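You operate a simulated robot arm through the tools that you are given. There is no shell and no other tool. Be economical: measure what you need, move in short steps, check, and stop when the job is done.

You are at the controls of a simulated two-armed robot. One attempt, no reset.

JOB
On the vanity counter, fold the blue napkin in half.
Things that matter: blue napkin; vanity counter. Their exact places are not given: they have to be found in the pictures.

The check looks at the end state, three seconds after you hand in, the way a careful person would. Anything else that was tipped, shoved, dropped, spilled or broken makes it a failure. Flat cloth is picked up by pressing the open fingertips on it (5 to 10 N) and closing them slowly along it; thin cloth reads only 2 to 8 mm in the jaws.

ROBOT AND FRAMES
Two 7-joint arms with two-finger parallel grippers on one trunk, on a base that drives. Base frame: it is fixed to the floor where the robot stands at the start and does not move with it; the origin is under the middle of the robot, x ahead of it, y to its left, z up. Lengths are in m, angles in rad, forces in N, time in s.
The left shoulder is at the start at [0.07, 0.177, 1.145], the right one opposite. Places, roughly: blue napkin [0.5, 0.2, 0.9]; vanity counter [0.6, 0, 0.9]. Payload 3.43 kg a hand.
The tool frame of a hand sits at the grasp point between the pads (the TCP): z along the fingers, y along the line on which they close. The tips reach 0.03 m beyond it. The gripper opens to 0.094 m. The fingers are 0.028 m wide and 0.01 m thick; the gripper's body (0.05 by 0.096 m) begins 0.055 m behind the TCP.
Orientation is told as [roll, pitch, yaw] about the base's x, y, z axes, in that order, counted from this pose: with the fingers straight down and closing along the base's y, the tool's x points along the base's -x, its y along +y and its z along -z.

CONTROLS
- The arms move only by the tool drive_tool. It takes "left_targets", "right_targets" or both (then of equal length, played together; a hand with none holds still); each is a list of rows, each a list of 7 numbers: the shift along the tool's x, y, z in m, then the turn, a rotation vector about the tool's x, y, z in rad, then the finger opening in m, from 0 to 0.094. In form: [[dx, dy, dz, rx, ry, rz, hand], ...]. A call has 1 to 10 rows; each row shifts and turns the commanded pose from where the row before left it, along the tool's axes as they then stand. Rows are played at 5 a second. More than 0.05 m and 0.15 rad between two rows, or a gripper value outside its range, and nothing of the call is played. Where a pose cannot be reached the arm comes as near as it can. A force on the tool above 40 N (or 10 N above the force at the start of the call, whichever is more), or a blocked arm, ends the call early, and 0.2 s more pass. Each finger travels about 0.153 m/s and halts on what it meets, pressing with about 36 N; the grip force reading is that of the motor and also rises with nothing between the fingers. The clock runs only during rows and for 0.2 s after the last one: add rows that do not move to give the fingers time. It gives the time, the measured TCP pose, the force on the tool (base axes), the opening and the grip force at its end, in the units of the frame above (readings bear some noise), with the torque about the TCP (base axes, N m) and any sound that the robot's microphone picked up, and new pictures: "show" is both (left out), scene, wrist or none (wrist: the cameras of the hands that moved).
- Cameras (640 x 400 px; columns grow to the right, rows downward): "scene" is now at [0.1212, 0.0254, 1.4385]; the picture's right is [0.35, -0.94, 0.00], its down [-0.72, -0.27, -0.65] and it looks along [0.61, 0.22, -0.76] (base axes); focal length 280 px, centre (320, 200). "left" rides on the left gripper at [0.076, -0.014, -0.102] in its tool frame; the picture's right is [0.18, 0.98, 0.00], its down [-0.75, 0.14, -0.64] and it looks along [-0.63, 0.12, 0.77] (tool axes); focal length 243 px, centre (320, 200). "right" rides on the right gripper at [0.076, 0.014, -0.102] in its tool frame; the picture's right is [-0.18, 0.98, 0.00], its down [-0.75, -0.14, -0.64] and it looks along [-0.63, -0.12, 0.77] (tool axes); focal length 243 px, centre (320, 200).
- move_column(by): slides the trunk up (or, below 0, down) by that many m; the arms and the scene camera ride with it, the base frame stays. It gives what a move gives, with no picture.
- base_move(legs): drives the robot by 1 to 6 legs, each [ahead, turn to the left] in m and rad, along the robot's own axes; the way and the turn of a leg run together, so that a leg with both is an arc; at most 1.5 m and 3.142 rad a leg. The arms and the cameras ride along, it lands a little off, and it stops where it bumps. It gives what a move gives, and a new picture of the scene camera.
- aim_head(pan, tilt): turns the head with the scene camera to pan (to the left, within 1.501 rad either way) and tilt (down, from -0.506 to 1.204), counted from straight ahead of the robot. It gives what a move gives, and a new picture of the scene camera.
- pixel_to_xyz(camera, pixels): there is no depth. For up to 12 entries [column, row, z] of the newest picture of that camera ("zoom" is the newest enlarged one), the place [x, y] in the base frame at which the ray of that pixel passes the height z, good to about 0.003 m. The clock stands still meanwhile.
- enlarge(camera, box): a new picture of the part [left, top, right, bottom] of that camera's present view, enlarged. The clock stands still meanwhile.
- sign_off(): hands the job in; it is judged then, once.

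Keep the steps short. Do not move on a guess: measure, check each grasp and each placing, and mend mistakes. In all there are 80 turns and 260 pictures (those below and enlarged ones count). Leave the grippers open and the arms clear of the work at the hand-in unless told otherwise, and finish with a single line.

The tools are called as a command line: name --argument value ..., lists and objects as JSON in quotes. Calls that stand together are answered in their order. drive_tool: Moves the arms, as the interface text tells. Its arguments: {"type":"object","properties":{"left_targets":{"type":"array","items":{"type":"array","items":{"type":"number"}}},"right_targets":{"type":"array","items":{"type":"array","items":{"type":"number"}}},"show":{"type":"string","enum":["both","scene","wrist","none"]}},"required":[]} The other tools are called the same way: move_column (by) slides the trunk up or down; base_move (legs) drives the base; aim_head (pan, tilt) turns the head that bears the scene camera; pixel_to_xyz (camera, pixels) gives the place at which the rays of pixels pass given heights; enlarge (camera, box) takes an enlarged picture of a part of a camera's view; sign_off () hands the job in.

At the start:

```text
t: 0.0
left_tcp_pos: [0.434, 0.4121, 1.1071]
left_tool_rot: [-0.001, 0.0, 0.0]
left_contact_force: [-0.8, -0.2, 0.0]
left_wrist_torque: [-0.01, 0.03, -0.03]
left_width: 0.094
left_gripper_force: 0.0
right_tcp_pos: [0.5544, -0.0932, 1.1427]
right_tool_rot: [-0.001, 0.0, -0.001]
right_contact_force: [-0.1, 0.0, 0.7]
right_wrist_torque: [0.01, -0.02, 0.01]
right_width: 0.0942
right_gripper_force: 0.0
trunk travel left (down, up): [-0.725, 0.115]
robot x, y, heading: [0.0014, 0.0024, -0.001]
head pan, tilt: [0.354, 0.867]
```

scene: 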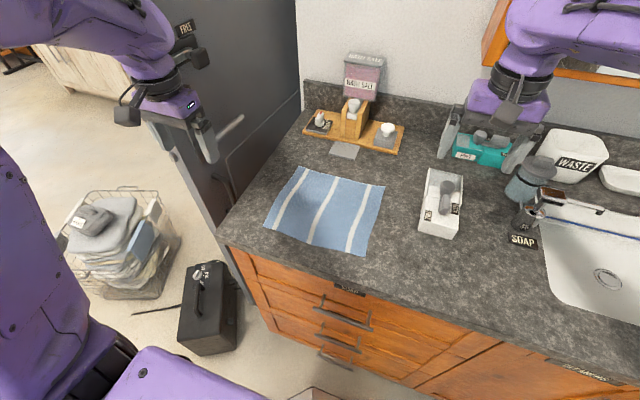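
right: 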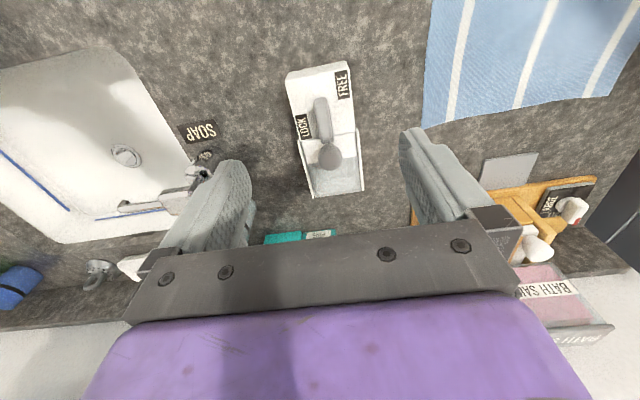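
left: 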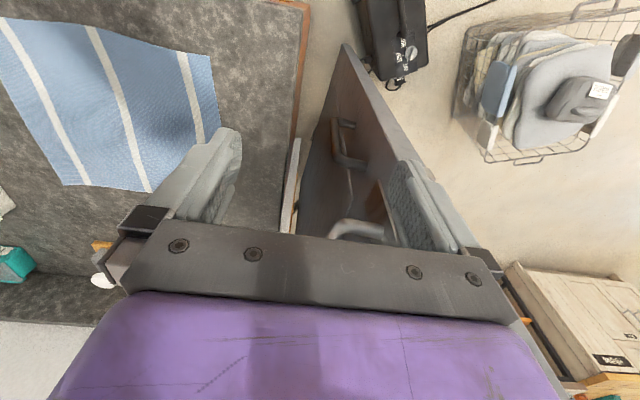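

I see the blue napkin at about (325,210) in the scene. I'll enlarge it and measure its corners.

enlarge --camera "scene" --box '[220, 90, 480, 270]'

pixel_to_xyz --camera "scene" --pixels '[[300, 167, 0.85], [385, 186, 0.85], [362, 256, 0.85], [264, 226, 0.85], [345, 150, 0.85], [420, 232, 0.85], [435, 170, 0.85], [217, 232, 0.85], [305, 80, 0.85]]'

```text
2.22 times, centred on (350, 180) of scene
```

zoom: 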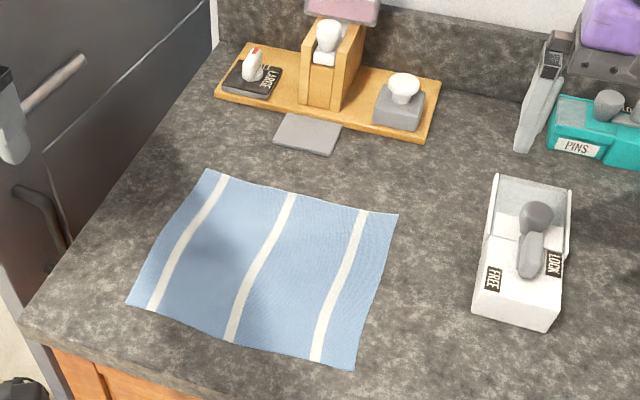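

```text
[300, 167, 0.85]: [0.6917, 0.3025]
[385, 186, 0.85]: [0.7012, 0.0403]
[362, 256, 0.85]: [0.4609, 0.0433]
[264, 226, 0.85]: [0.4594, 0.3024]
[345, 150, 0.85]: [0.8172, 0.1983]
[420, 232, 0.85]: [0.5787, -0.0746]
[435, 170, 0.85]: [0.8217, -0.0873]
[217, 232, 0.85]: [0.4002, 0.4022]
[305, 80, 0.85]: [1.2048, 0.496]
```

The napkin lies flat, with x about 0.46–0.70 and y about 0.04–0.30. The far edge is near the limit of reach, so I'll look down to see how much floor room there is in front of the base.

aim_head --pan 0.0 --tilt 1.2

```text
t: 0.8
left_tcp_pos: [0.4316, 0.4116, 1.1078]
left_tool_rot: [0.0, 0.0, 0.0]
left_contact_force: [0.4, -0.9, 0.4]
left_wrist_torque: [0.03, 0.01, 0.0]
left_width: 0.094
left_gripper_force: 0.0
right_tcp_pos: [0.5544, -0.0924, 1.1422]
right_tool_rot: [-0.001, 0.0, 0.0]
right_contact_force: [0.5, -0.3, 0.5]
right_wrist_torque: [-0.01, 0.02, 0.04]
right_width: 0.0943
right_gripper_force: 0.0
trunk travel left (down, up): [-0.725, 0.115]
robot x, y, heading: [-0.0004, 0.0008, -0.004]
head pan, tilt: [0.0, 1.201]
```

scene: 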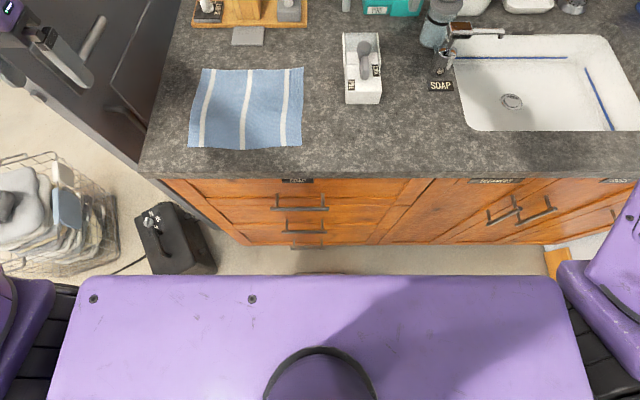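

pixel_to_xyz --camera "scene" --pixels '[[320, 272, 0.0], [380, 245, 0.0], [320, 180, 0.85], [215, 270, 0.0], [215, 250, 0.0], [180, 274, 0.2], [210, 270, 0.2], [320, 276, 1.1], [302, 68, 0.85], [301, 146, 0.85], [190, 146, 0.85], [203, 68, 0.85]]'

enlarge --camera "scene" --box '[100, 180, 420, 300]'

```text
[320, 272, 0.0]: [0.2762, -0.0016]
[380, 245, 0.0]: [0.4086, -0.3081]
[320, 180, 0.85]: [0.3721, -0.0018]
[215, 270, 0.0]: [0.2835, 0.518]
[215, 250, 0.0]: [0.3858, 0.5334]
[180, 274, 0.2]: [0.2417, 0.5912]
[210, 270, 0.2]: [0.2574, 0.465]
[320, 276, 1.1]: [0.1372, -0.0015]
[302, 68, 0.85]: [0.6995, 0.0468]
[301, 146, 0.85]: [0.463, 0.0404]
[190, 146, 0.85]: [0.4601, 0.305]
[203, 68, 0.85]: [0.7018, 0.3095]
```

```text
2.00 times, centred on (260, 240) of scene
```

zoom: 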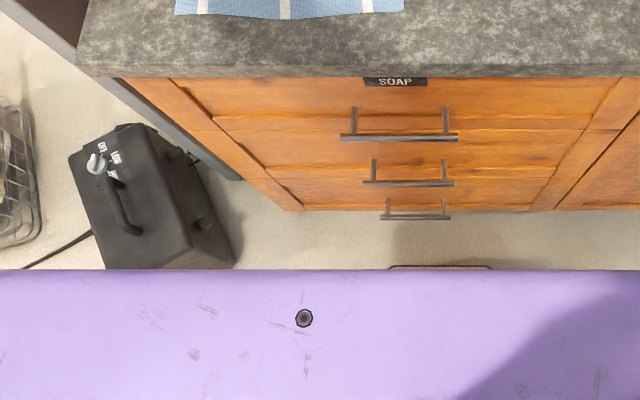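

The floor gap to the drawer handles is small, so I won't drive. I'll take the near edge (x≈0.46) at both corners with both hands, then carry it to the far edge, tilting the tools if reach runs short. First both hands hover about 5 cm above the near corners, with the fingers opened to 3 cm.

drive_tool --right_targets '[[0.0127, 0.0279, 0.0353, 0, 0, 0, 0.07], [0.0127, 0.0279, 0.0353, 0, 0, 0, 0.05], [0.0127, 0.0279, 0.0353, 0, 0, 0, 0.03], [0.0127, 0.0279, 0.0353, 0, 0, 0, 0.03], [0.0127, 0.0279, 0.0353, 0, 0, 0, 0.03], [0.0127, 0.0279, 0.0353, 0, 0, 0, 0.03], [0, 0, 0, 0, 0, 0, 0.03]]' --left_targets '[[-0.0077, -0.0233, 0.0297, 0, 0, 0, 0.07], [-0.0077, -0.0233, 0.0297, 0, 0, 0, 0.05], [-0.0077, -0.0233, 0.0297, 0, 0, 0, 0.03], [-0.0077, -0.0233, 0.0297, 0, 0, 0, 0.03], [-0.0077, -0.0233, 0.0297, 0, 0, 0, 0.03], [-0.0077, -0.0233, 0.0297, 0, 0, 0, 0.03], [0, 0, 0, 0, 0, 0, 0.03]]'

```text
t: 2.4
left_tcp_pos: [0.4842, 0.2704, 0.9343]
left_tool_rot: [-0.001, -0.001, -0.001]
left_contact_force: [-0.4, 0.5, -0.2]
left_wrist_torque: [0.01, -0.02, 0.02]
left_width: 0.03
left_gripper_force: 0.0
right_tcp_pos: [0.4894, 0.0674, 0.9402]
right_tool_rot: [0.043, 0.002, -0.042]
right_contact_force: [-0.2, 0.2, 0.2]
right_wrist_torque: [-0.02, -0.03, -0.02]
right_width: 0.0299
right_gripper_force: 0.1
trunk travel left (down, up): [-0.725, 0.115]
robot x, y, heading: [-0.001, -0.0029, 0.002]
head pan, tilt: [0.0, 1.201]
```

scene: 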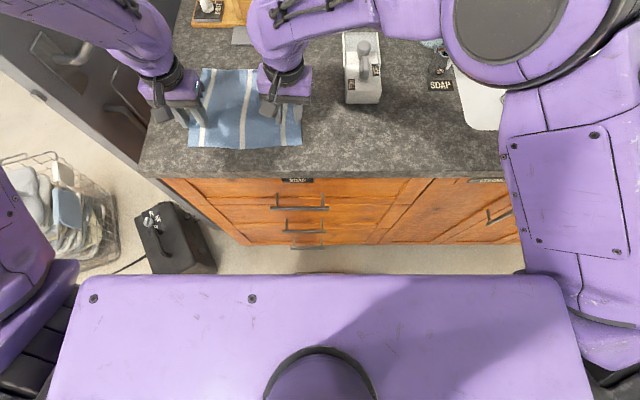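
right: 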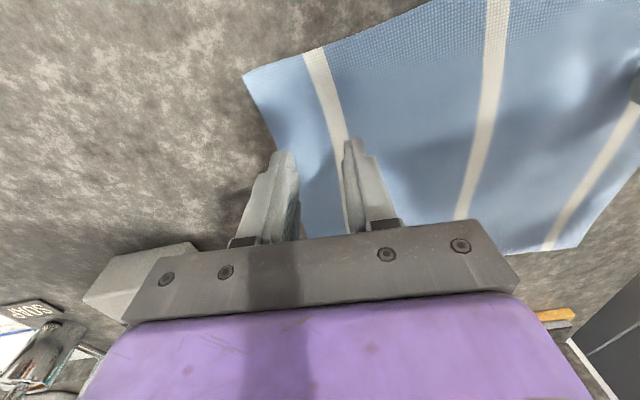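
left: 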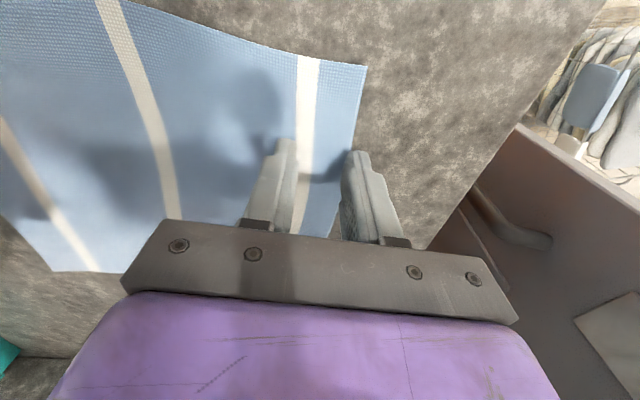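

pixel_to_xyz --camera "left" --pixels '[[365, 65, 0.853], [300, 56, 0.853], [200, 30, 0.853]]'

pixel_to_xyz --camera "right" --pixels '[[244, 73, 0.853], [325, 44, 0.853], [278, 145, 0.853]]'

drive_tool --right_targets '[[0.008, 0.007, 0.0, 0, 0, 0, 0.03], [0, 0, 0, 0, 0, 0, 0.03]]' --left_targets '[[0.005, -0.002, 0.0, 0, 0, 0, 0.03], [0, 0, 0, 0, 0, 0, 0.03]]' --show "none"

```text
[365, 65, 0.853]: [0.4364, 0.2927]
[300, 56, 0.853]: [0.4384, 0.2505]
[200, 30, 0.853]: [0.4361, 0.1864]
```

```text
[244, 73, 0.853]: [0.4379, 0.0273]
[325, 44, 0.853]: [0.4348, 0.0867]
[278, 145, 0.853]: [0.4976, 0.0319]
```

```text
t: 3.0
left_tcp_pos: [0.4773, 0.2698, 0.9324]
left_tool_rot: [0.001, 0.0, 0.0]
left_contact_force: [-0.2, -0.5, 0.4]
left_wrist_torque: [0.01, -0.01, -0.01]
left_width: 0.03
left_gripper_force: 0.0
right_tcp_pos: [0.4797, 0.073, 0.9343]
right_tool_rot: [0.035, 0.015, -0.042]
right_contact_force: [-0.7, 0.4, 0.1]
right_wrist_torque: [-0.03, -0.05, 0.0]
right_width: 0.0301
right_gripper_force: 0.1
trunk travel left (down, up): [-0.725, 0.115]
robot x, y, heading: [0.003, -0.0002, 0.004]
head pan, tilt: [0.0, 1.201]
```

The wrist and scene measurements disagree at z=0.85 but agree at about z=0.90, so the counter top is really near 0.90 and my fingertips are almost on the cloth. I'll raise the hands and measure again at 0.90.

drive_tool --right_targets '[[0, 0, -0.03, 0, 0, 0, 0.03], [0, 0, 0, 0, 0, 0, 0.03]]' --left_targets '[[0, 0, -0.03, 0, 0, 0, 0.03], [0, 0, 0, 0, 0, 0, 0.03]]' --show "wrist"

pixel_to_xyz --camera "scene" --pixels '[[302, 68, 0.9], [301, 146, 0.9], [190, 146, 0.9], [203, 68, 0.9], [302, 68, 0.91], [301, 146, 0.91], [190, 146, 0.91], [203, 68, 0.91]]'

```text
t: 3.6
left_tcp_pos: [0.4786, 0.2702, 0.9625]
left_tool_rot: [-0.001, -0.001, -0.001]
left_contact_force: [-0.1, 0.6, 0.8]
left_wrist_torque: [-0.02, 0.02, -0.02]
left_width: 0.0301
left_gripper_force: 0.1
right_tcp_pos: [0.468, 0.0717, 0.9389]
right_tool_rot: [0.024, 0.074, -0.037]
right_contact_force: [-0.5, 0.3, 0.2]
right_wrist_torque: [0.01, 0.02, 0.02]
right_width: 0.0302
right_gripper_force: 0.0
trunk travel left (down, up): [-0.725, 0.115]
robot x, y, heading: [-0.0047, 0.0, -0.002]
head pan, tilt: [0.0, 1.201]
```

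right: 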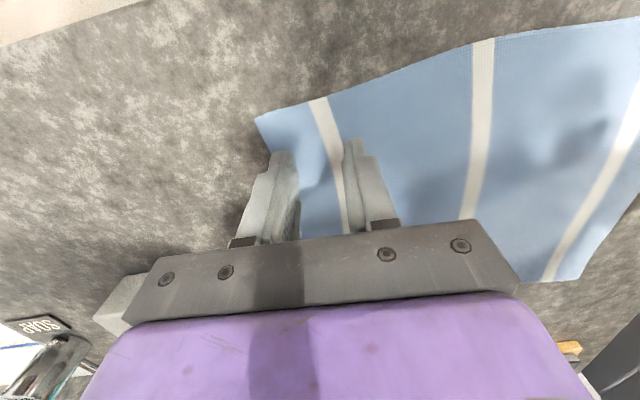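
left: 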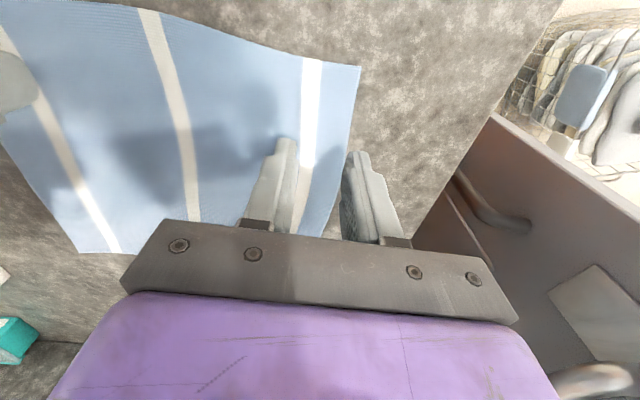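

```text
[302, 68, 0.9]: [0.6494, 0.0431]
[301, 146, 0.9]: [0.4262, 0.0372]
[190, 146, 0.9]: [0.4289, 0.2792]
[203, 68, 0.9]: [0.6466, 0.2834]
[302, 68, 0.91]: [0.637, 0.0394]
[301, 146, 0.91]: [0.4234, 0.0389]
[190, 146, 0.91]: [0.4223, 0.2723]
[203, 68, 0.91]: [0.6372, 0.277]
```

With the counter at z≈0.90, the napkin really covers x 0.427–0.648 and y 0.04–0.28. The right hand is hitting a joint limit here: it would not rise and it pitched. I'll raise the trunk 0.1 m to clear the cloth and ease the arm geometry.

move_column --by 0.1

```text
t: 5.0
left_tcp_pos: [0.4777, 0.2695, 1.0613]
left_tool_rot: [0.002, 0.001, 0.001]
left_contact_force: [-0.4, 0.4, 0.1]
left_wrist_torque: [0.01, 0.04, 0.0]
left_width: 0.0302
left_gripper_force: 0.0
right_tcp_pos: [0.4743, 0.07, 1.0496]
right_tool_rot: [0.03, 0.053, -0.042]
right_contact_force: [-0.5, -0.6, -0.1]
right_wrist_torque: [0.02, 0.01, 0.0]
right_width: 0.0299
right_gripper_force: 0.0
trunk travel left (down, up): [-0.825, 0.015]
robot x, y, heading: [0.0014, 0.0026, 0.003]
head pan, tilt: [0.0, 1.201]
```

Next I'll lower both hands towards hover points over the true near corners and see whether the right hand's orientation recovers.

drive_tool --right_targets '[[0, 0, 0.045, 0, 0, 0, 0.03], [0, 0, 0.045, 0, 0, 0, 0.03], [0.017, 0, 0, 0, 0, 0, 0.03], [0.017, 0, 0, 0, 0, 0, 0.03], [0, 0, 0, 0, 0, 0, 0.03]]' --left_targets '[[0, 0, 0.045, 0, 0, 0, 0.03], [0, 0, 0.045, 0, 0, 0, 0.03], [0.017, -0.009, 0, 0, 0, 0, 0.03], [0.017, -0.009, 0, 0, 0, 0, 0.03], [0, 0, 0, 0, 0, 0, 0.03]]'

```text
t: 6.2
left_tcp_pos: [0.445, 0.2514, 0.9722]
left_tool_rot: [0.001, 0.002, 0.0]
left_contact_force: [0.1, -0.6, -1.2]
left_wrist_torque: [-0.04, 0.02, 0.02]
left_width: 0.0301
left_gripper_force: 0.0
right_tcp_pos: [0.4404, 0.0757, 0.9677]
right_tool_rot: [0.012, 0.02, -0.027]
right_contact_force: [-0.4, -0.3, 0.2]
right_wrist_torque: [-0.02, 0.04, 0.02]
right_width: 0.0299
right_gripper_force: 0.0
trunk travel left (down, up): [-0.825, 0.015]
robot x, y, heading: [-0.0011, -0.0002, -0.005]
head pan, tilt: [0.0, 1.201]
```

scene: 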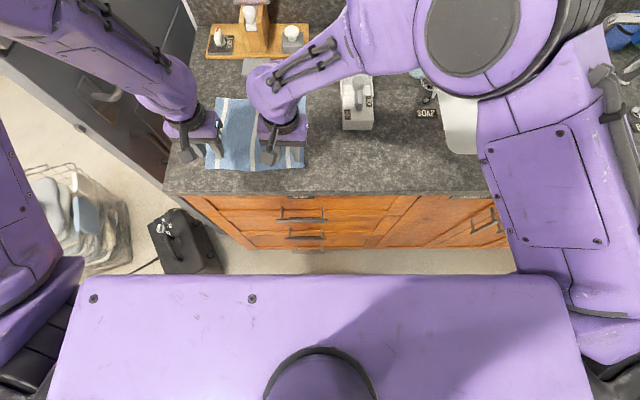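
right: 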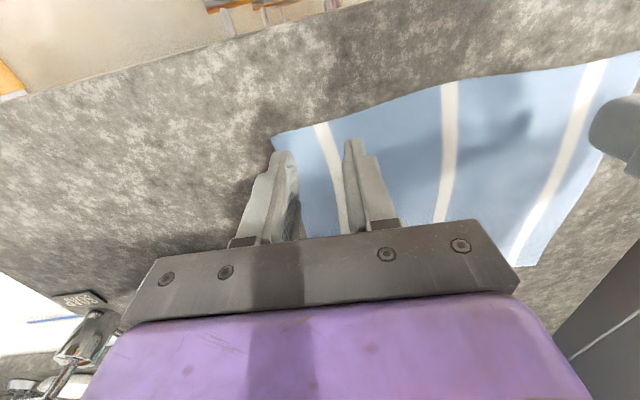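
left: 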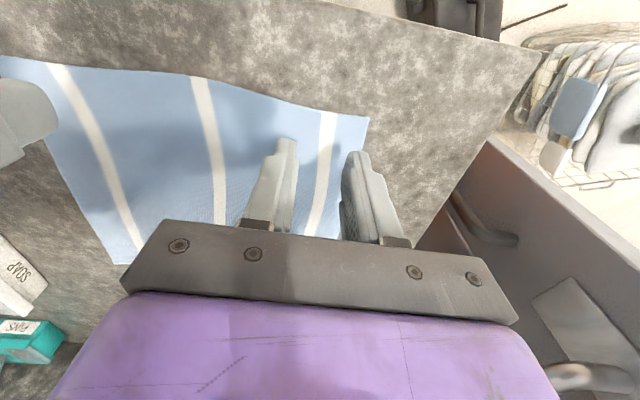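

The right arm is now nearly upright. I'll measure the near edge from both wrist pictures at z≈0.90.

pixel_to_xyz --camera "left" --pixels '[[369, 118, 0.9], [325, 110, 0.9], [250, 92, 0.9], [120, 263, 0.9]]'

pixel_to_xyz --camera "right" --pixels '[[272, 138, 0.9], [320, 123, 0.9], [400, 97, 0.9], [535, 264, 0.9]]'

pixel_to_xyz --camera "scene" --pixels '[[304, 168, 0.9], [206, 168, 0.9], [219, 98, 0.9], [306, 98, 0.9], [270, 60, 0.9]]'

```text
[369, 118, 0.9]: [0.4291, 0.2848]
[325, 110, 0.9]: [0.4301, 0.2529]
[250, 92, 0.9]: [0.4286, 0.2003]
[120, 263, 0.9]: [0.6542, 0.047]
```

```text
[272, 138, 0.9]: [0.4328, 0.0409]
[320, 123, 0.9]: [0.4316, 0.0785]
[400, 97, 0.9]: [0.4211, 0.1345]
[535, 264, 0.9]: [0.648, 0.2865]
```

```text
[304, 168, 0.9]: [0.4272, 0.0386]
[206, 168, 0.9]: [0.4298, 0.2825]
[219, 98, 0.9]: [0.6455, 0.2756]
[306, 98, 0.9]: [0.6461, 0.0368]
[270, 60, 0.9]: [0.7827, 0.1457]
```

The napkin is confirmed at x 0.43–0.65, y 0.04–0.284, z≈0.90. I'll line up and lower most of the way.

drive_tool --right_targets '[[0, -0.006, 0.01, 0, 0, 0, 0.03], [0, 0, 0.01, 0, 0, 0, 0.03], [0, 0, 0.005, 0, 0, 0, 0.03], [0, 0, 0, 0, 0, 0, 0.03]]' --left_targets '[[0, 0.006, 0.015, 0, 0, 0, 0.03], [0, 0, 0.01, 0, 0, 0, 0.03], [0, 0, 0.005, 0, 0, 0, 0.03], [0, 0, 0, 0, 0, 0, 0.03]]' --show "wrist"

```text
t: 7.2
left_tcp_pos: [0.4426, 0.2577, 0.942]
left_tool_rot: [0.0, 0.0, -0.002]
left_contact_force: [-0.2, -0.5, 0.1]
left_wrist_torque: [0.01, 0.0, -0.01]
left_width: 0.0302
left_gripper_force: 0.0
right_tcp_pos: [0.441, 0.0723, 0.9472]
right_tool_rot: [0.013, 0.0, -0.017]
right_contact_force: [-0.6, -0.5, 0.9]
right_wrist_torque: [-0.03, -0.03, 0.04]
right_width: 0.03
right_gripper_force: 0.2
trunk travel left (down, up): [-0.825, 0.015]
robot x, y, heading: [0.0003, 0.0007, -0.003]
head pan, tilt: [0.0, 1.201]
```

right: 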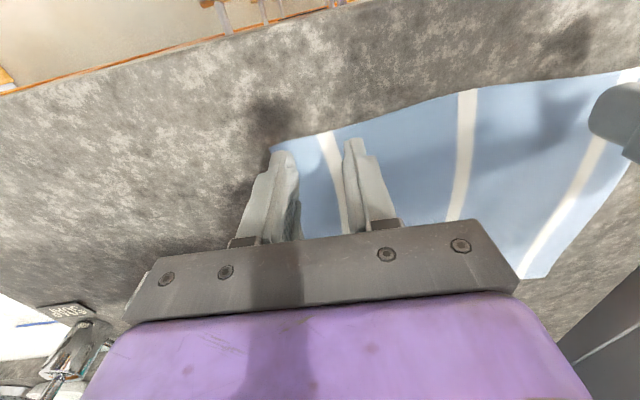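
left: 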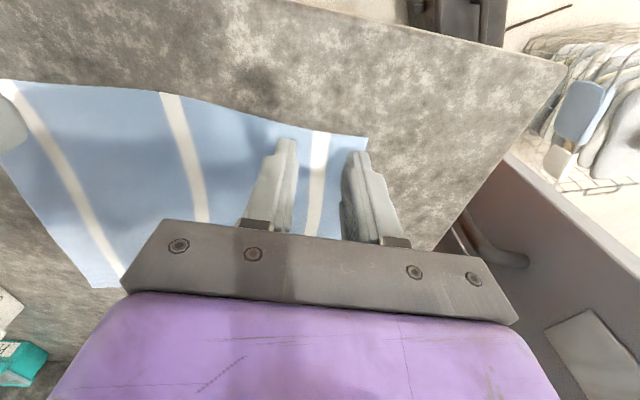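

Both hands hover just over the corners. I'll shift 6 mm inwards and lower gently, watching for contact force.

drive_tool --right_targets '[[-0.006, 0, 0.005, 0, 0, 0, 0.03], [0, 0, 0.004, 0, 0, 0, 0.03], [0, 0, 0.003, 0, 0, 0, 0.03], [0, 0, 0, 0, 0, 0, 0.03]]' --left_targets '[[-0.006, 0, 0.003, 0, 0, 0, 0.03], [0, 0, 0.003, 0, 0, 0, 0.03], [0, 0, 0.002, 0, 0, 0, 0.03], [0, 0, 0, 0, 0, 0, 0.03]]' --show "none"

```text
t: 8.2
left_tcp_pos: [0.4496, 0.2563, 0.9336]
left_tool_rot: [0.0, 0.001, 0.001]
left_contact_force: [-0.1, 0.6, 1.0]
left_wrist_torque: [0.04, 0.01, -0.03]
left_width: 0.03
left_gripper_force: 0.1
right_tcp_pos: [0.4441, 0.0723, 0.9332]
right_tool_rot: [0.003, 0.002, -0.009]
right_contact_force: [-0.4, -0.2, -0.3]
right_wrist_torque: [-0.02, -0.01, 0.02]
right_width: 0.0299
right_gripper_force: 0.0
trunk travel left (down, up): [-0.825, 0.015]
robot x, y, heading: [0.0006, 0.001, 0.002]
head pan, tilt: [0.0, 1.201]
```

Still no contact at TCP z≈0.933. I'll lower in 2 mm steps.

drive_tool --right_targets '[[0, 0, 0.002, 0, 0, 0, 0.03], [0, 0, 0.001, 0, 0, 0, 0.03], [0, 0, 0, 0, 0, 0, 0.03]]' --left_targets '[[0, 0, 0.002, 0, 0, 0, 0.03], [0, 0, 0.001, 0, 0, 0, 0.03], [0, 0, 0, 0, 0, 0, 0.03]]' --show "none"

```text
t: 9.0
left_tcp_pos: [0.4494, 0.2566, 0.932]
left_tool_rot: [0.0, 0.0, 0.001]
left_contact_force: [-0.2, -0.3, -0.5]
left_wrist_torque: [0.04, 0.01, 0.0]
left_width: 0.0302
left_gripper_force: 0.0
right_tcp_pos: [0.4439, 0.0741, 0.9302]
right_tool_rot: [0.005, -0.004, -0.01]
right_contact_force: [1.9, 1.6, 16.1]
right_wrist_torque: [-0.23, -0.05, 0.05]
right_width: 0.0292
right_gripper_force: 0.0
trunk travel left (down, up): [-0.825, 0.015]
robot x, y, heading: [0.0019, 0.0008, 0.002]
head pan, tilt: [0.0, 1.201]
```

The right hand touches with 16 N and the left has no contact yet. I'll ease the right up slightly and lower the left.

drive_tool --right_targets '[[0, 0, -0.0006, 0, 0, 0, 0.03], [0, 0, 0, 0, 0, 0, 0.03]]' --left_targets '[[0, 0, 0.0016, 0, 0, 0, 0.03], [0, 0, 0, 0, 0, 0, 0.03]]' --show "none"

```text
t: 9.6
left_tcp_pos: [0.4481, 0.2567, 0.9307]
left_tool_rot: [0.0, -0.005, 0.0]
left_contact_force: [1.4, 0.3, 12.0]
left_wrist_torque: [0.04, 0.07, -0.01]
left_width: 0.0303
left_gripper_force: 0.1
right_tcp_pos: [0.4423, 0.0735, 0.9312]
right_tool_rot: [0.004, -0.001, -0.007]
right_contact_force: [4.3, 1.6, 19.5]
right_wrist_torque: [-0.28, -0.11, 0.08]
right_width: 0.0297
right_gripper_force: 0.1
trunk travel left (down, up): [-0.825, 0.015]
robot x, y, heading: [-0.002, 0.002, -0.001]
head pan, tilt: [0.0, 1.201]
```

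drive_tool --right_targets '[[0, 0, -0.0015, 0, 0, 0, 0.03], [0, 0, 0, 0, 0, 0, 0.03]]' --left_targets '[[0, 0, -0.0004, 0, 0, 0, 0.03], [0, 0, 0, 0, 0, 0, 0.03]]' --show "none"

```text
t: 10.2
left_tcp_pos: [0.4491, 0.257, 0.9315]
left_tool_rot: [0.0, -0.003, 0.0]
left_contact_force: [1.3, 1.5, 21.4]
left_wrist_torque: [0.01, 0.15, -0.01]
left_width: 0.03
left_gripper_force: 0.0
right_tcp_pos: [0.4415, 0.072, 0.9311]
right_tool_rot: [0.003, 0.002, -0.007]
right_contact_force: [-0.1, 0.4, 1.7]
right_wrist_torque: [0.01, -0.04, 0.0]
right_width: 0.0297
right_gripper_force: 0.1
trunk travel left (down, up): [-0.825, 0.015]
robot x, y, heading: [0.0017, -0.0011, -0.001]
head pan, tilt: [0.0, 1.201]
```

drive_tool --right_targets '[[0, 0, 0.0007, 0, 0, 0, 0.03], [0, 0, 0, 0, 0, 0, 0.03], [0, 0, 0, 0, 0, 0, 0.03]]' --left_targets '[[0, 0, -0.0009, 0, 0, 0, 0.03], [0, 0, 0, 0, 0, 0, 0.03], [0, 0, 0, 0, 0, 0, 0.03]]' --show "none"

```text
t: 11.0
left_tcp_pos: [0.4491, 0.257, 0.9313]
left_tool_rot: [0.0, -0.002, 0.001]
left_contact_force: [3.0, 0.8, 13.7]
left_wrist_torque: [0.04, 0.06, -0.06]
left_width: 0.0301
left_gripper_force: 0.1
right_tcp_pos: [0.4434, 0.0738, 0.933]
right_tool_rot: [0.005, -0.002, -0.006]
right_contact_force: [-0.1, -0.5, 0.2]
right_wrist_torque: [-0.01, 0.03, 0.0]
right_width: 0.0301
right_gripper_force: 0.0
trunk travel left (down, up): [-0.825, 0.015]
robot x, y, heading: [-0.0011, 0.0007, -0.0]
head pan, tilt: [0.0, 1.201]
```

drive_tool --right_targets '[[0, 0, 0.0009, 0, 0, 0, 0.03], [0, 0, 0, 0, 0, 0, 0.03], [0, 0, 0, 0, 0, 0, 0.03]]' --left_targets '[[0, 0, -0.0003, 0, 0, 0, 0.03], [0, 0, 0, 0, 0, 0, 0.03], [0, 0, 0, 0, 0, 0, 0.03]]' --show "none"

```text
t: 11.8
left_tcp_pos: [0.4492, 0.2574, 0.9314]
left_tool_rot: [-0.002, -0.002, 0.0]
left_contact_force: [1.2, -0.7, 4.9]
left_wrist_torque: [-0.02, 0.01, 0.02]
left_width: 0.0301
left_gripper_force: 0.0
right_tcp_pos: [0.4442, 0.0749, 0.9312]
right_tool_rot: [0.007, -0.001, -0.006]
right_contact_force: [1.5, 1.0, 7.3]
right_wrist_torque: [-0.07, -0.04, 0.02]
right_width: 0.0297
right_gripper_force: 0.0
trunk travel left (down, up): [-0.825, 0.015]
robot x, y, heading: [-0.0005, 0.003, -0.001]
head pan, tilt: [0.0, 1.201]
```

Both press at 5–7 N. I'll close slowly.

drive_tool --right_targets '[[0, 0, 0, 0, 0, 0, 0.026], [0, 0, 0, 0, 0, 0, 0.022], [0, 0, 0, 0, 0, 0, 0.018], [0, 0, 0, 0, 0, 0, 0.014], [0, 0, 0, 0, 0, 0, 0.01], [0, 0, 0, 0, 0, 0, 0.006], [0, 0, 0, 0, 0, 0, 0.002], [0, 0, 0, 0, 0, 0, 0], [0, 0, 0, 0, 0, 0, 0]]' --left_targets '[[0, 0, 0.0003, 0, 0, 0, 0.026], [0, 0, 0, 0, 0, 0, 0.022], [0, 0, 0, 0, 0, 0, 0.018], [0, 0, 0, 0, 0, 0, 0.014], [0, 0, 0, 0, 0, 0, 0.01], [0, 0, 0, 0, 0, 0, 0.006], [0, 0, 0, 0, 0, 0, 0.002], [0, 0, 0, 0, 0, 0, 0], [0, 0, 0, 0, 0, 0, 0]]' --show "wrist"

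```text
t: 13.8
left_tcp_pos: [0.4479, 0.2573, 0.9327]
left_tool_rot: [0.001, -0.002, 0.0]
left_contact_force: [-0.4, 0.2, 0.5]
left_wrist_torque: [-0.01, 0.0, -0.01]
left_width: 0.0001
left_gripper_force: 33.6
right_tcp_pos: [0.4442, 0.0745, 0.9324]
right_tool_rot: [0.003, -0.002, -0.008]
right_contact_force: [-1.1, -0.6, 12.1]
right_wrist_torque: [-0.13, 0.02, -0.02]
right_width: 0.0018
right_gripper_force: 36.1
trunk travel left (down, up): [-0.825, 0.015]
robot x, y, heading: [0.0003, -0.001, -0.005]
head pan, tilt: [0.0, 1.201]
```

right: 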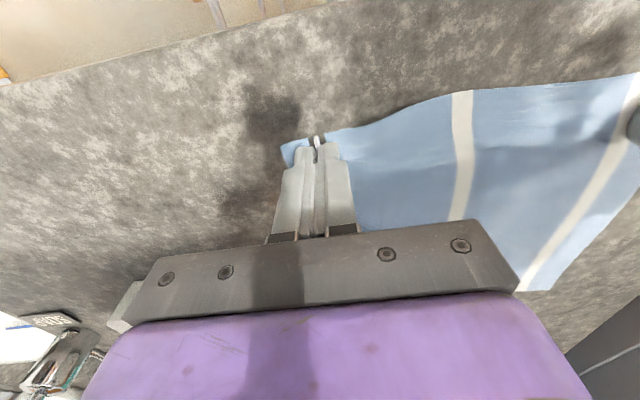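
left: 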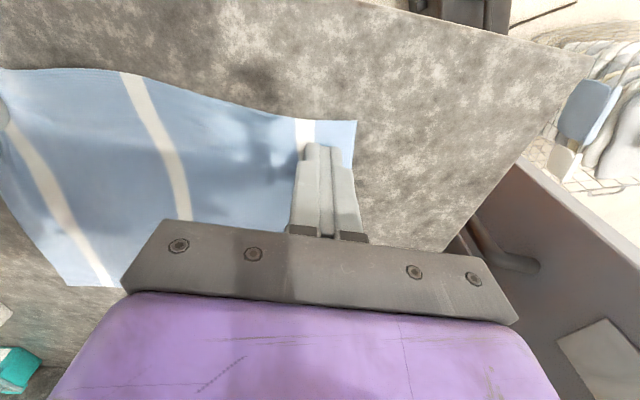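

The right hand has pinched the cloth (1.8 mm, ridge visible). The left closed empty, so I'll reopen it and press a little harder.

drive_tool --left_targets '[[0, 0, 0, 0, 0, 0, 0.03], [0, 0, 0.0004, 0, 0, 0, 0.03], [0, 0, 0.0002, 0, 0, 0, 0.03], [0, 0, 0, 0, 0, 0, 0.03]]' --show "none"

```text
t: 14.8
left_tcp_pos: [0.4476, 0.2569, 0.9324]
left_tool_rot: [0.001, -0.003, 0.0]
left_contact_force: [-0.4, 0.4, 3.5]
left_wrist_torque: [-0.03, 0.02, 0.02]
left_width: 0.0299
left_gripper_force: 0.2
right_tcp_pos: [0.4434, 0.0749, 0.9312]
right_tool_rot: [0.004, -0.001, -0.008]
right_contact_force: [0.4, -0.9, 9.9]
right_wrist_torque: [-0.06, 0.0, -0.02]
right_width: 0.0017
right_gripper_force: 36.1
trunk travel left (down, up): [-0.825, 0.015]
robot x, y, heading: [0.0012, -0.0001, -0.002]
head pan, tilt: [0.0, 1.201]
```

drive_tool --left_targets '[[0, 0, 0.0004, 0, 0, 0, 0.03], [0, 0, 0, 0, 0, 0, 0.03], [0, 0, 0, 0, 0, 0, 0.03]]' --show "none"

```text
t: 15.6
left_tcp_pos: [0.4492, 0.2575, 0.9314]
left_tool_rot: [0.0, -0.004, 0.0]
left_contact_force: [0.7, 0.8, 9.1]
left_wrist_torque: [0.0, 0.06, -0.01]
left_width: 0.0301
left_gripper_force: 0.0
right_tcp_pos: [0.444, 0.0746, 0.9317]
right_tool_rot: [0.004, -0.002, -0.006]
right_contact_force: [0.7, 0.4, 7.8]
right_wrist_torque: [-0.04, 0.0, -0.01]
right_width: 0.0018
right_gripper_force: 36.3
trunk travel left (down, up): [-0.825, 0.015]
robot x, y, heading: [0.0002, -0.0004, 0.001]
head pan, tilt: [0.0, 1.201]
```

The left now presses with 9 N. I'll close it slowly.

drive_tool --left_targets '[[0, 0, 0, 0, 0, 0, 0.026], [0, 0, 0, 0, 0, 0, 0.022], [0, 0, 0, 0, 0, 0, 0.018], [0, 0, 0, 0, 0, 0, 0.014], [0, 0, 0, 0, 0, 0, 0.01], [0, 0, 0, 0, 0, 0, 0.006], [0, 0, 0, 0, 0, 0, 0.002], [0, 0, 0, 0, 0, 0, 0], [0, 0, 0, 0, 0, 0, 0]]' --show "wrist"

```text
t: 17.6
left_tcp_pos: [0.4494, 0.2551, 0.9305]
left_tool_rot: [0.001, -0.002, 0.0]
left_contact_force: [1.1, -7.0, 13.1]
left_wrist_torque: [-0.22, 0.07, 0.08]
left_width: 0.0017
left_gripper_force: 35.5
right_tcp_pos: [0.4433, 0.0736, 0.9315]
right_tool_rot: [0.006, -0.002, -0.008]
right_contact_force: [0.6, 7.4, 3.0]
right_wrist_torque: [0.19, -0.03, -0.03]
right_width: 0.0017
right_gripper_force: 35.9
trunk travel left (down, up): [-0.825, 0.015]
robot x, y, heading: [0.0022, -0.0004, 0.003]
head pan, tilt: [0.0, 1.201]
```

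left: 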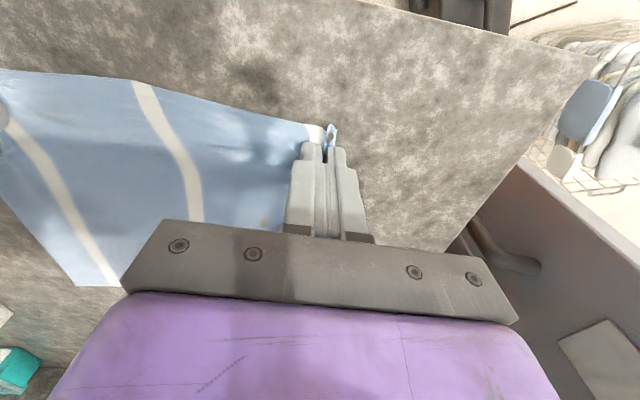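

Both hands now hold the cloth (1.7 mm each), with some sideways tension. I'll ease the hands 2 mm towards each other and lift the near edge along the start of an arc about the fold line x≈0.539.

drive_tool --left_targets '[[-0.002, -0.002, -0.015, 0, 0, 0, 0], [-0.0035, 0, -0.016, 0, 0, 0, 0], [-0.008, 0, -0.014, 0, 0, 0, 0], [-0.008, 0, -0.014, 0, 0, 0, 0], [0, 0, 0, 0, 0, 0, 0]]' --right_targets '[[-0.002, 0.002, -0.015, 0, 0, 0, 0], [-0.0035, 0, -0.016, 0, 0, 0, 0], [-0.008, 0, -0.014, 0, 0, 0, 0], [-0.008, 0, -0.014, 0, 0, 0, 0], [0, 0, 0, 0, 0, 0, 0]]'

```text
t: 18.8
left_tcp_pos: [0.4709, 0.2564, 0.9901]
left_tool_rot: [0.001, -0.001, 0.0]
left_contact_force: [-0.1, -9.6, 0.1]
left_wrist_torque: [-0.28, -0.02, 0.07]
left_width: 0.002
left_gripper_force: 35.6
right_tcp_pos: [0.4666, 0.0726, 0.9859]
right_tool_rot: [0.015, 0.016, -0.025]
right_contact_force: [-0.1, 9.8, -0.4]
right_wrist_torque: [0.32, 0.03, 0.02]
right_width: 0.0016
right_gripper_force: 36.0
trunk travel left (down, up): [-0.825, 0.015]
robot x, y, heading: [-0.002, -0.0009, 0.0]
head pan, tilt: [0.0, 1.201]
```

scene: 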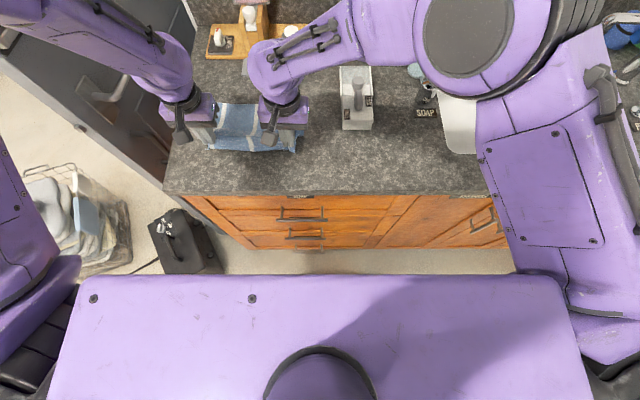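
right: 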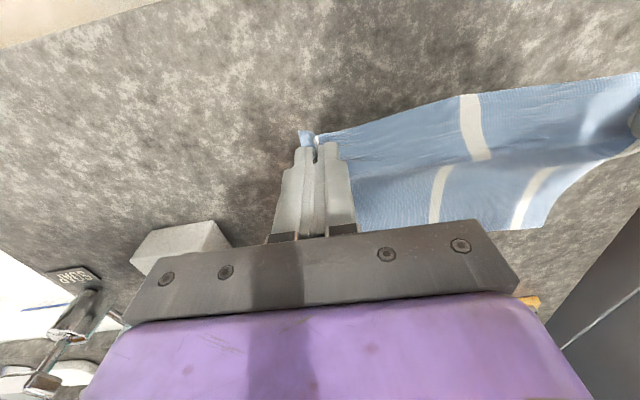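
left: 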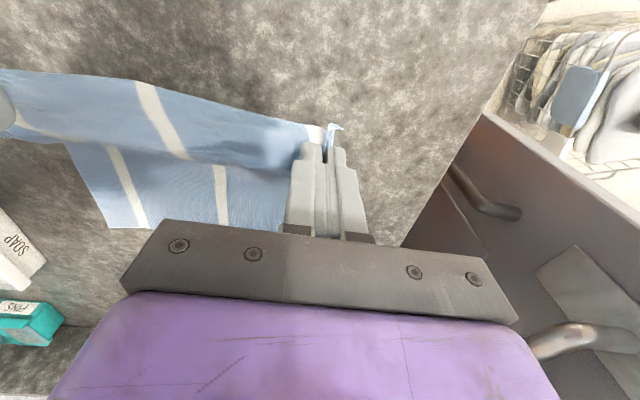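

The lift works and both grips hold. I'll continue the arc and ease the hands a further 4 mm inwards each.

drive_tool --left_targets '[[-0.0125, -0.002, -0.011, 0, 0, 0, 0], [-0.0125, -0.002, -0.01, 0, 0, 0, 0], [-0.015, 0, -0.0055, 0, 0, 0, 0], [-0.015, 0, -0.005, 0, 0, 0, 0], [-0.016, 0, 0, 0, 0, 0, 0], [-0.016, 0, 0, 0, 0, 0, 0], [0, 0, 0, 0, 0, 0, 0]]' --right_targets '[[-0.0125, 0.002, -0.011, 0, 0, 0, 0], [-0.0125, 0.002, -0.01, 0, 0, 0, 0], [-0.015, 0, -0.0055, 0, 0, 0, 0], [-0.015, 0, -0.005, 0, 0, 0, 0], [-0.016, 0, 0, 0, 0, 0, 0], [-0.016, 0, 0, 0, 0, 0, 0], [0, 0, 0, 0, 0, 0, 0]]'

```text
t: 20.4
left_tcp_pos: [0.5583, 0.2519, 1.0206]
left_tool_rot: [0.001, -0.001, 0.001]
left_contact_force: [-0.3, 0.4, -0.3]
left_wrist_torque: [-0.01, 0.0, 0.03]
left_width: 0.002
left_gripper_force: 36.4
right_tcp_pos: [0.5504, 0.0834, 1.018]
right_tool_rot: [-0.001, 0.0, 0.003]
right_contact_force: [-0.7, 0.7, -0.4]
right_wrist_torque: [-0.01, 0.01, -0.04]
right_width: 0.0018
right_gripper_force: 36.0
trunk travel left (down, up): [-0.825, 0.015]
robot x, y, heading: [-0.0004, 0.0006, -0.0]
head pan, tilt: [0.0, 1.201]
```

scene: 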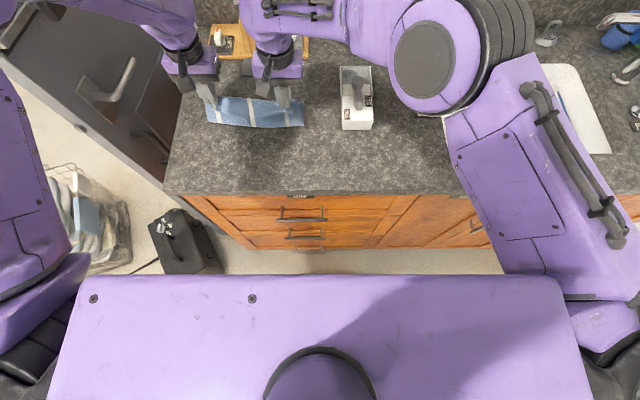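
right: 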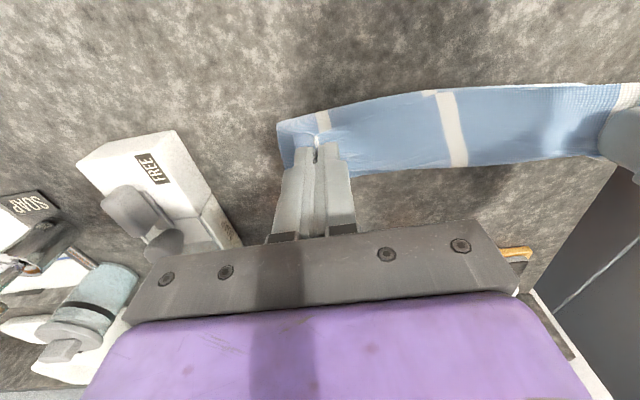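
left: 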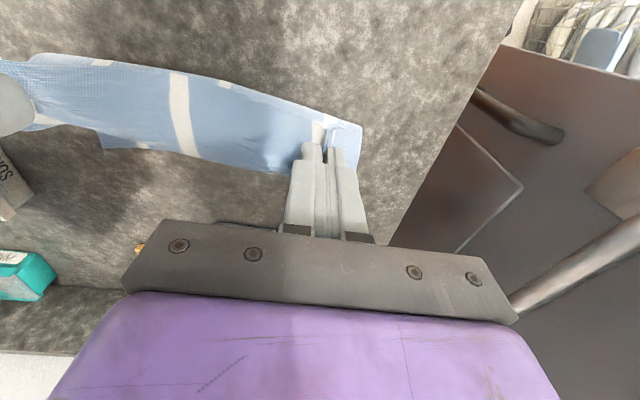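

I need to check where the far half is, so I'll enlarge and measure.

enlarge --camera "scene" --box '[180, 70, 340, 170]'

pixel_to_xyz --camera "left" --pixels '[[250, 172, 0.9], [105, 148, 0.9], [180, 78, 0.9], [340, 105, 0.9], [360, 128, 0.9], [70, 127, 0.9]]'

pixel_to_xyz --camera "right" --pixels '[[560, 157, 0.9], [400, 170, 0.9], [380, 100, 0.9], [277, 125, 0.9], [600, 160, 0.9]]'

```text
4.00 times, centred on (260, 120) of scene
```

zoom: 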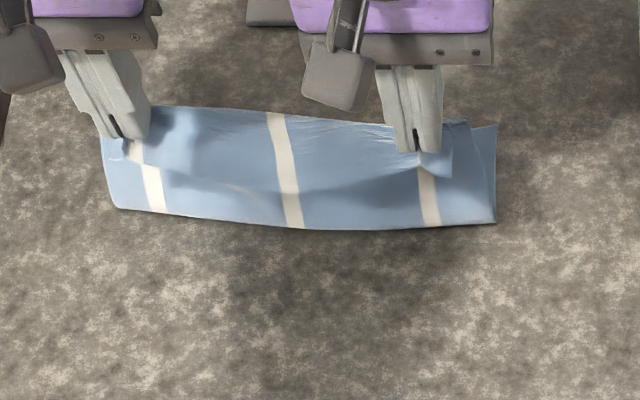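

```text
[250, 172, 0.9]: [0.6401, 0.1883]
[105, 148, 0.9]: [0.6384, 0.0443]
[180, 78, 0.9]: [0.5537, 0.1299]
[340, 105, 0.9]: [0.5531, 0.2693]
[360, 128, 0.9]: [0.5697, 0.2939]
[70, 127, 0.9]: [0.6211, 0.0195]
```

```text
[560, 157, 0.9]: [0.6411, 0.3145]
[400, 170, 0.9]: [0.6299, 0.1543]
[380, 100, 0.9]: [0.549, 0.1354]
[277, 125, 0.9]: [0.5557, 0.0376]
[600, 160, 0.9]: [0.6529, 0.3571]
```

The geometry is good: the crease is at x≈0.55, the far edge has stayed at x≈0.64, and the standing half is upright. I'll carry the held edge forwards and down to x≈0.632.

drive_tool --left_targets '[[-0.016, 0, 0.005, 0, 0, 0, 0], [-0.016, 0, 0.008, 0, 0, 0, 0], [-0.015, 0, 0.012, 0, 0, 0, 0], [-0.013, 0, 0.015, 0, 0, 0, 0], [-0.009, 0, 0.018, 0, 0, 0, 0], [-0.005, 0, 0.013, 0, 0, 0, 0], [0, 0, 0, 0, 0, 0, 0]]' --right_targets '[[-0.017, 0, 0.005, 0, 0, 0, 0], [-0.017, 0, 0.008, 0, 0, 0, 0], [-0.017, 0, 0.012, 0, 0, 0, 0], [-0.014, 0, 0.015, 0, 0, 0, 0], [-0.01, 0, 0.018, 0, 0, 0, 0], [-0.006, 0, 0.013, 0, 0, 0, 0], [0, 0, 0, 0, 0, 0, 0]]'

```text
t: 22.0
left_tcp_pos: [0.6313, 0.2527, 0.9512]
left_tool_rot: [-0.001, -0.002, 0.002]
left_contact_force: [-0.5, -1.2, 0.5]
left_wrist_torque: [-0.04, 0.0, 0.0]
left_width: 0.002
left_gripper_force: 35.4
right_tcp_pos: [0.6003, 0.0811, 0.9936]
right_tool_rot: [-0.001, -0.002, 0.001]
right_contact_force: [0.9, 2.5, -0.5]
right_wrist_torque: [0.01, -0.03, -0.02]
right_width: 0.0017
right_gripper_force: 35.9
right hand out of reach, approached as far as the arm can: row 3, 4, 5, 6
trunk travel left (down, up): [-0.825, 0.015]
robot x, y, heading: [0.0022, -0.0027, -0.0]
head pan, tilt: [0.0, 1.201]
```

scene: 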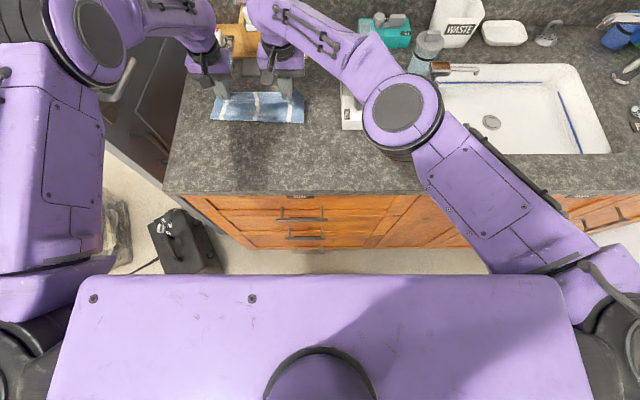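
right: 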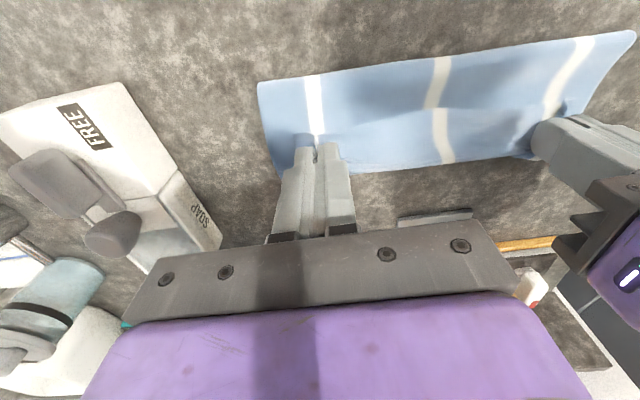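
left: 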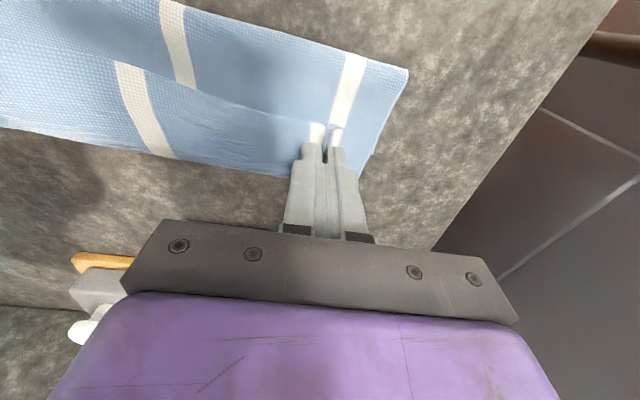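

The left is in place, but the right stopped short at x=0.60, z=0.99, out of reach. Tilting the right fingertips forwards brings its wrist back, so I'll tilt 0.3 rad without shifting and see where it lands.

drive_tool --right_targets '[[0, 0, 0, 0, -0.1, 0, 0], [0, 0, 0, 0, -0.1, 0, 0], [0, 0, 0, 0, -0.1, 0, 0], [0, 0, 0, 0, 0, 0, 0]]' --show "scene"

```text
t: 23.0
left_tcp_pos: [0.6313, 0.2519, 0.9505]
left_tool_rot: [-0.001, 0.0, 0.001]
left_contact_force: [0.7, -2.9, 1.9]
left_wrist_torque: [-0.07, 0.02, -0.01]
left_width: 0.0015
left_gripper_force: 35.6
right_tcp_pos: [0.6001, 0.0788, 0.9938]
right_tool_rot: [0.001, -0.301, -0.001]
right_contact_force: [0.5, 0.9, 0.4]
right_wrist_torque: [0.04, 0.02, 0.01]
right_width: 0.0016
right_gripper_force: 35.4
trunk travel left (down, up): [-0.825, 0.015]
robot x, y, heading: [0.0053, -0.0, 0.0]
head pan, tilt: [0.0, 1.201]
```

scene: 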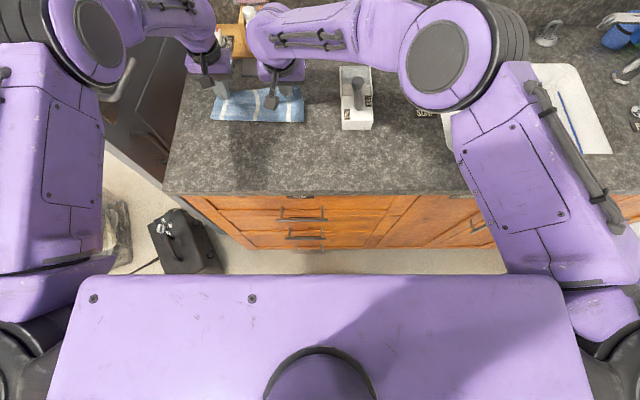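

The tilt worked and the pose held. I'll move the right hand's tips to x≈0.631 and down to match the left.

drive_tool --right_targets '[[-0.0028, 0, 0.0159, 0, 0, 0, 0], [-0.0028, 0, 0.0159, 0, 0, 0, 0], [-0.0028, 0, 0.0159, 0, 0, 0, 0], [0, 0, 0, 0, 0, 0, 0]]'

```text
t: 24.0
left_tcp_pos: [0.6318, 0.2523, 0.951]
left_tool_rot: [-0.001, -0.002, 0.001]
left_contact_force: [0.6, -0.5, -0.4]
left_wrist_torque: [-0.01, 0.0, 0.0]
left_width: 0.0023
left_gripper_force: 36.5
right_tcp_pos: [0.6212, 0.0801, 0.9526]
right_tool_rot: [0.0, -0.3, -0.001]
right_contact_force: [0.1, 0.0, -1.3]
right_wrist_torque: [0.02, 0.01, 0.0]
right_width: 0.0019
right_gripper_force: 36.1
trunk travel left (down, up): [-0.825, 0.015]
robot x, y, heading: [-0.0016, -0.0012, 0.001]
head pan, tilt: [0.0, 1.201]
```

scene: 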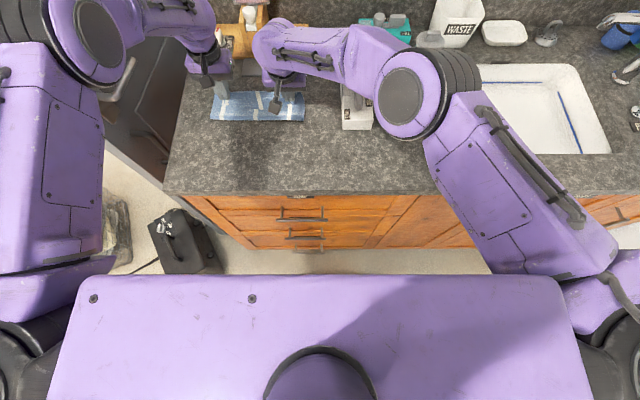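
right: 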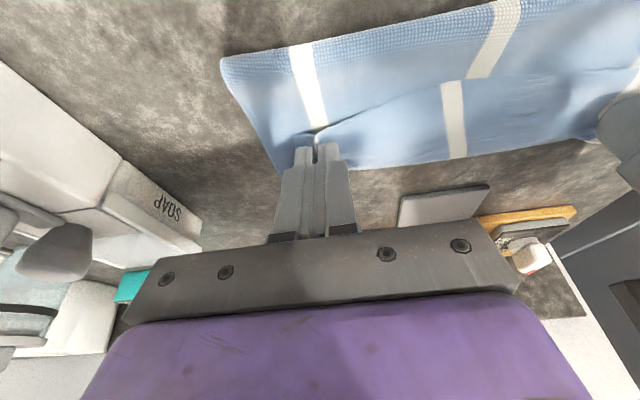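

I'll look closer at the edges before lowering.

enlarge --camera "right" --box '[200, 0, 640, 275]'

enlarge --camera "left" --box '[0, 0, 440, 275]'

```text
1.45 times, centred on (420, 138) of right
```

zoom: 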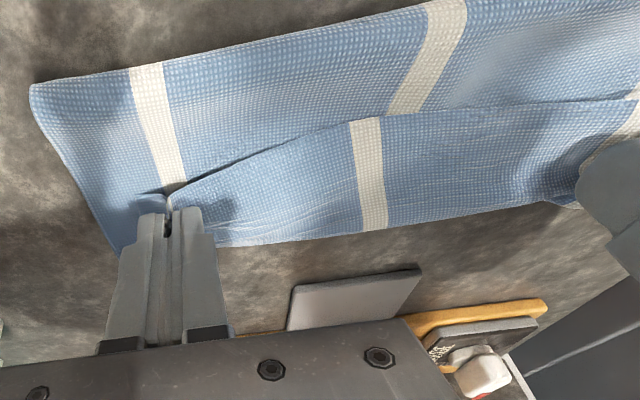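

```text
1.45 times, centred on (220, 138) of left
```

zoom: 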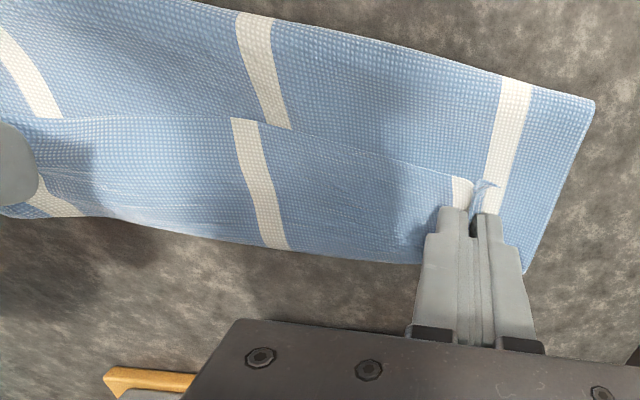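

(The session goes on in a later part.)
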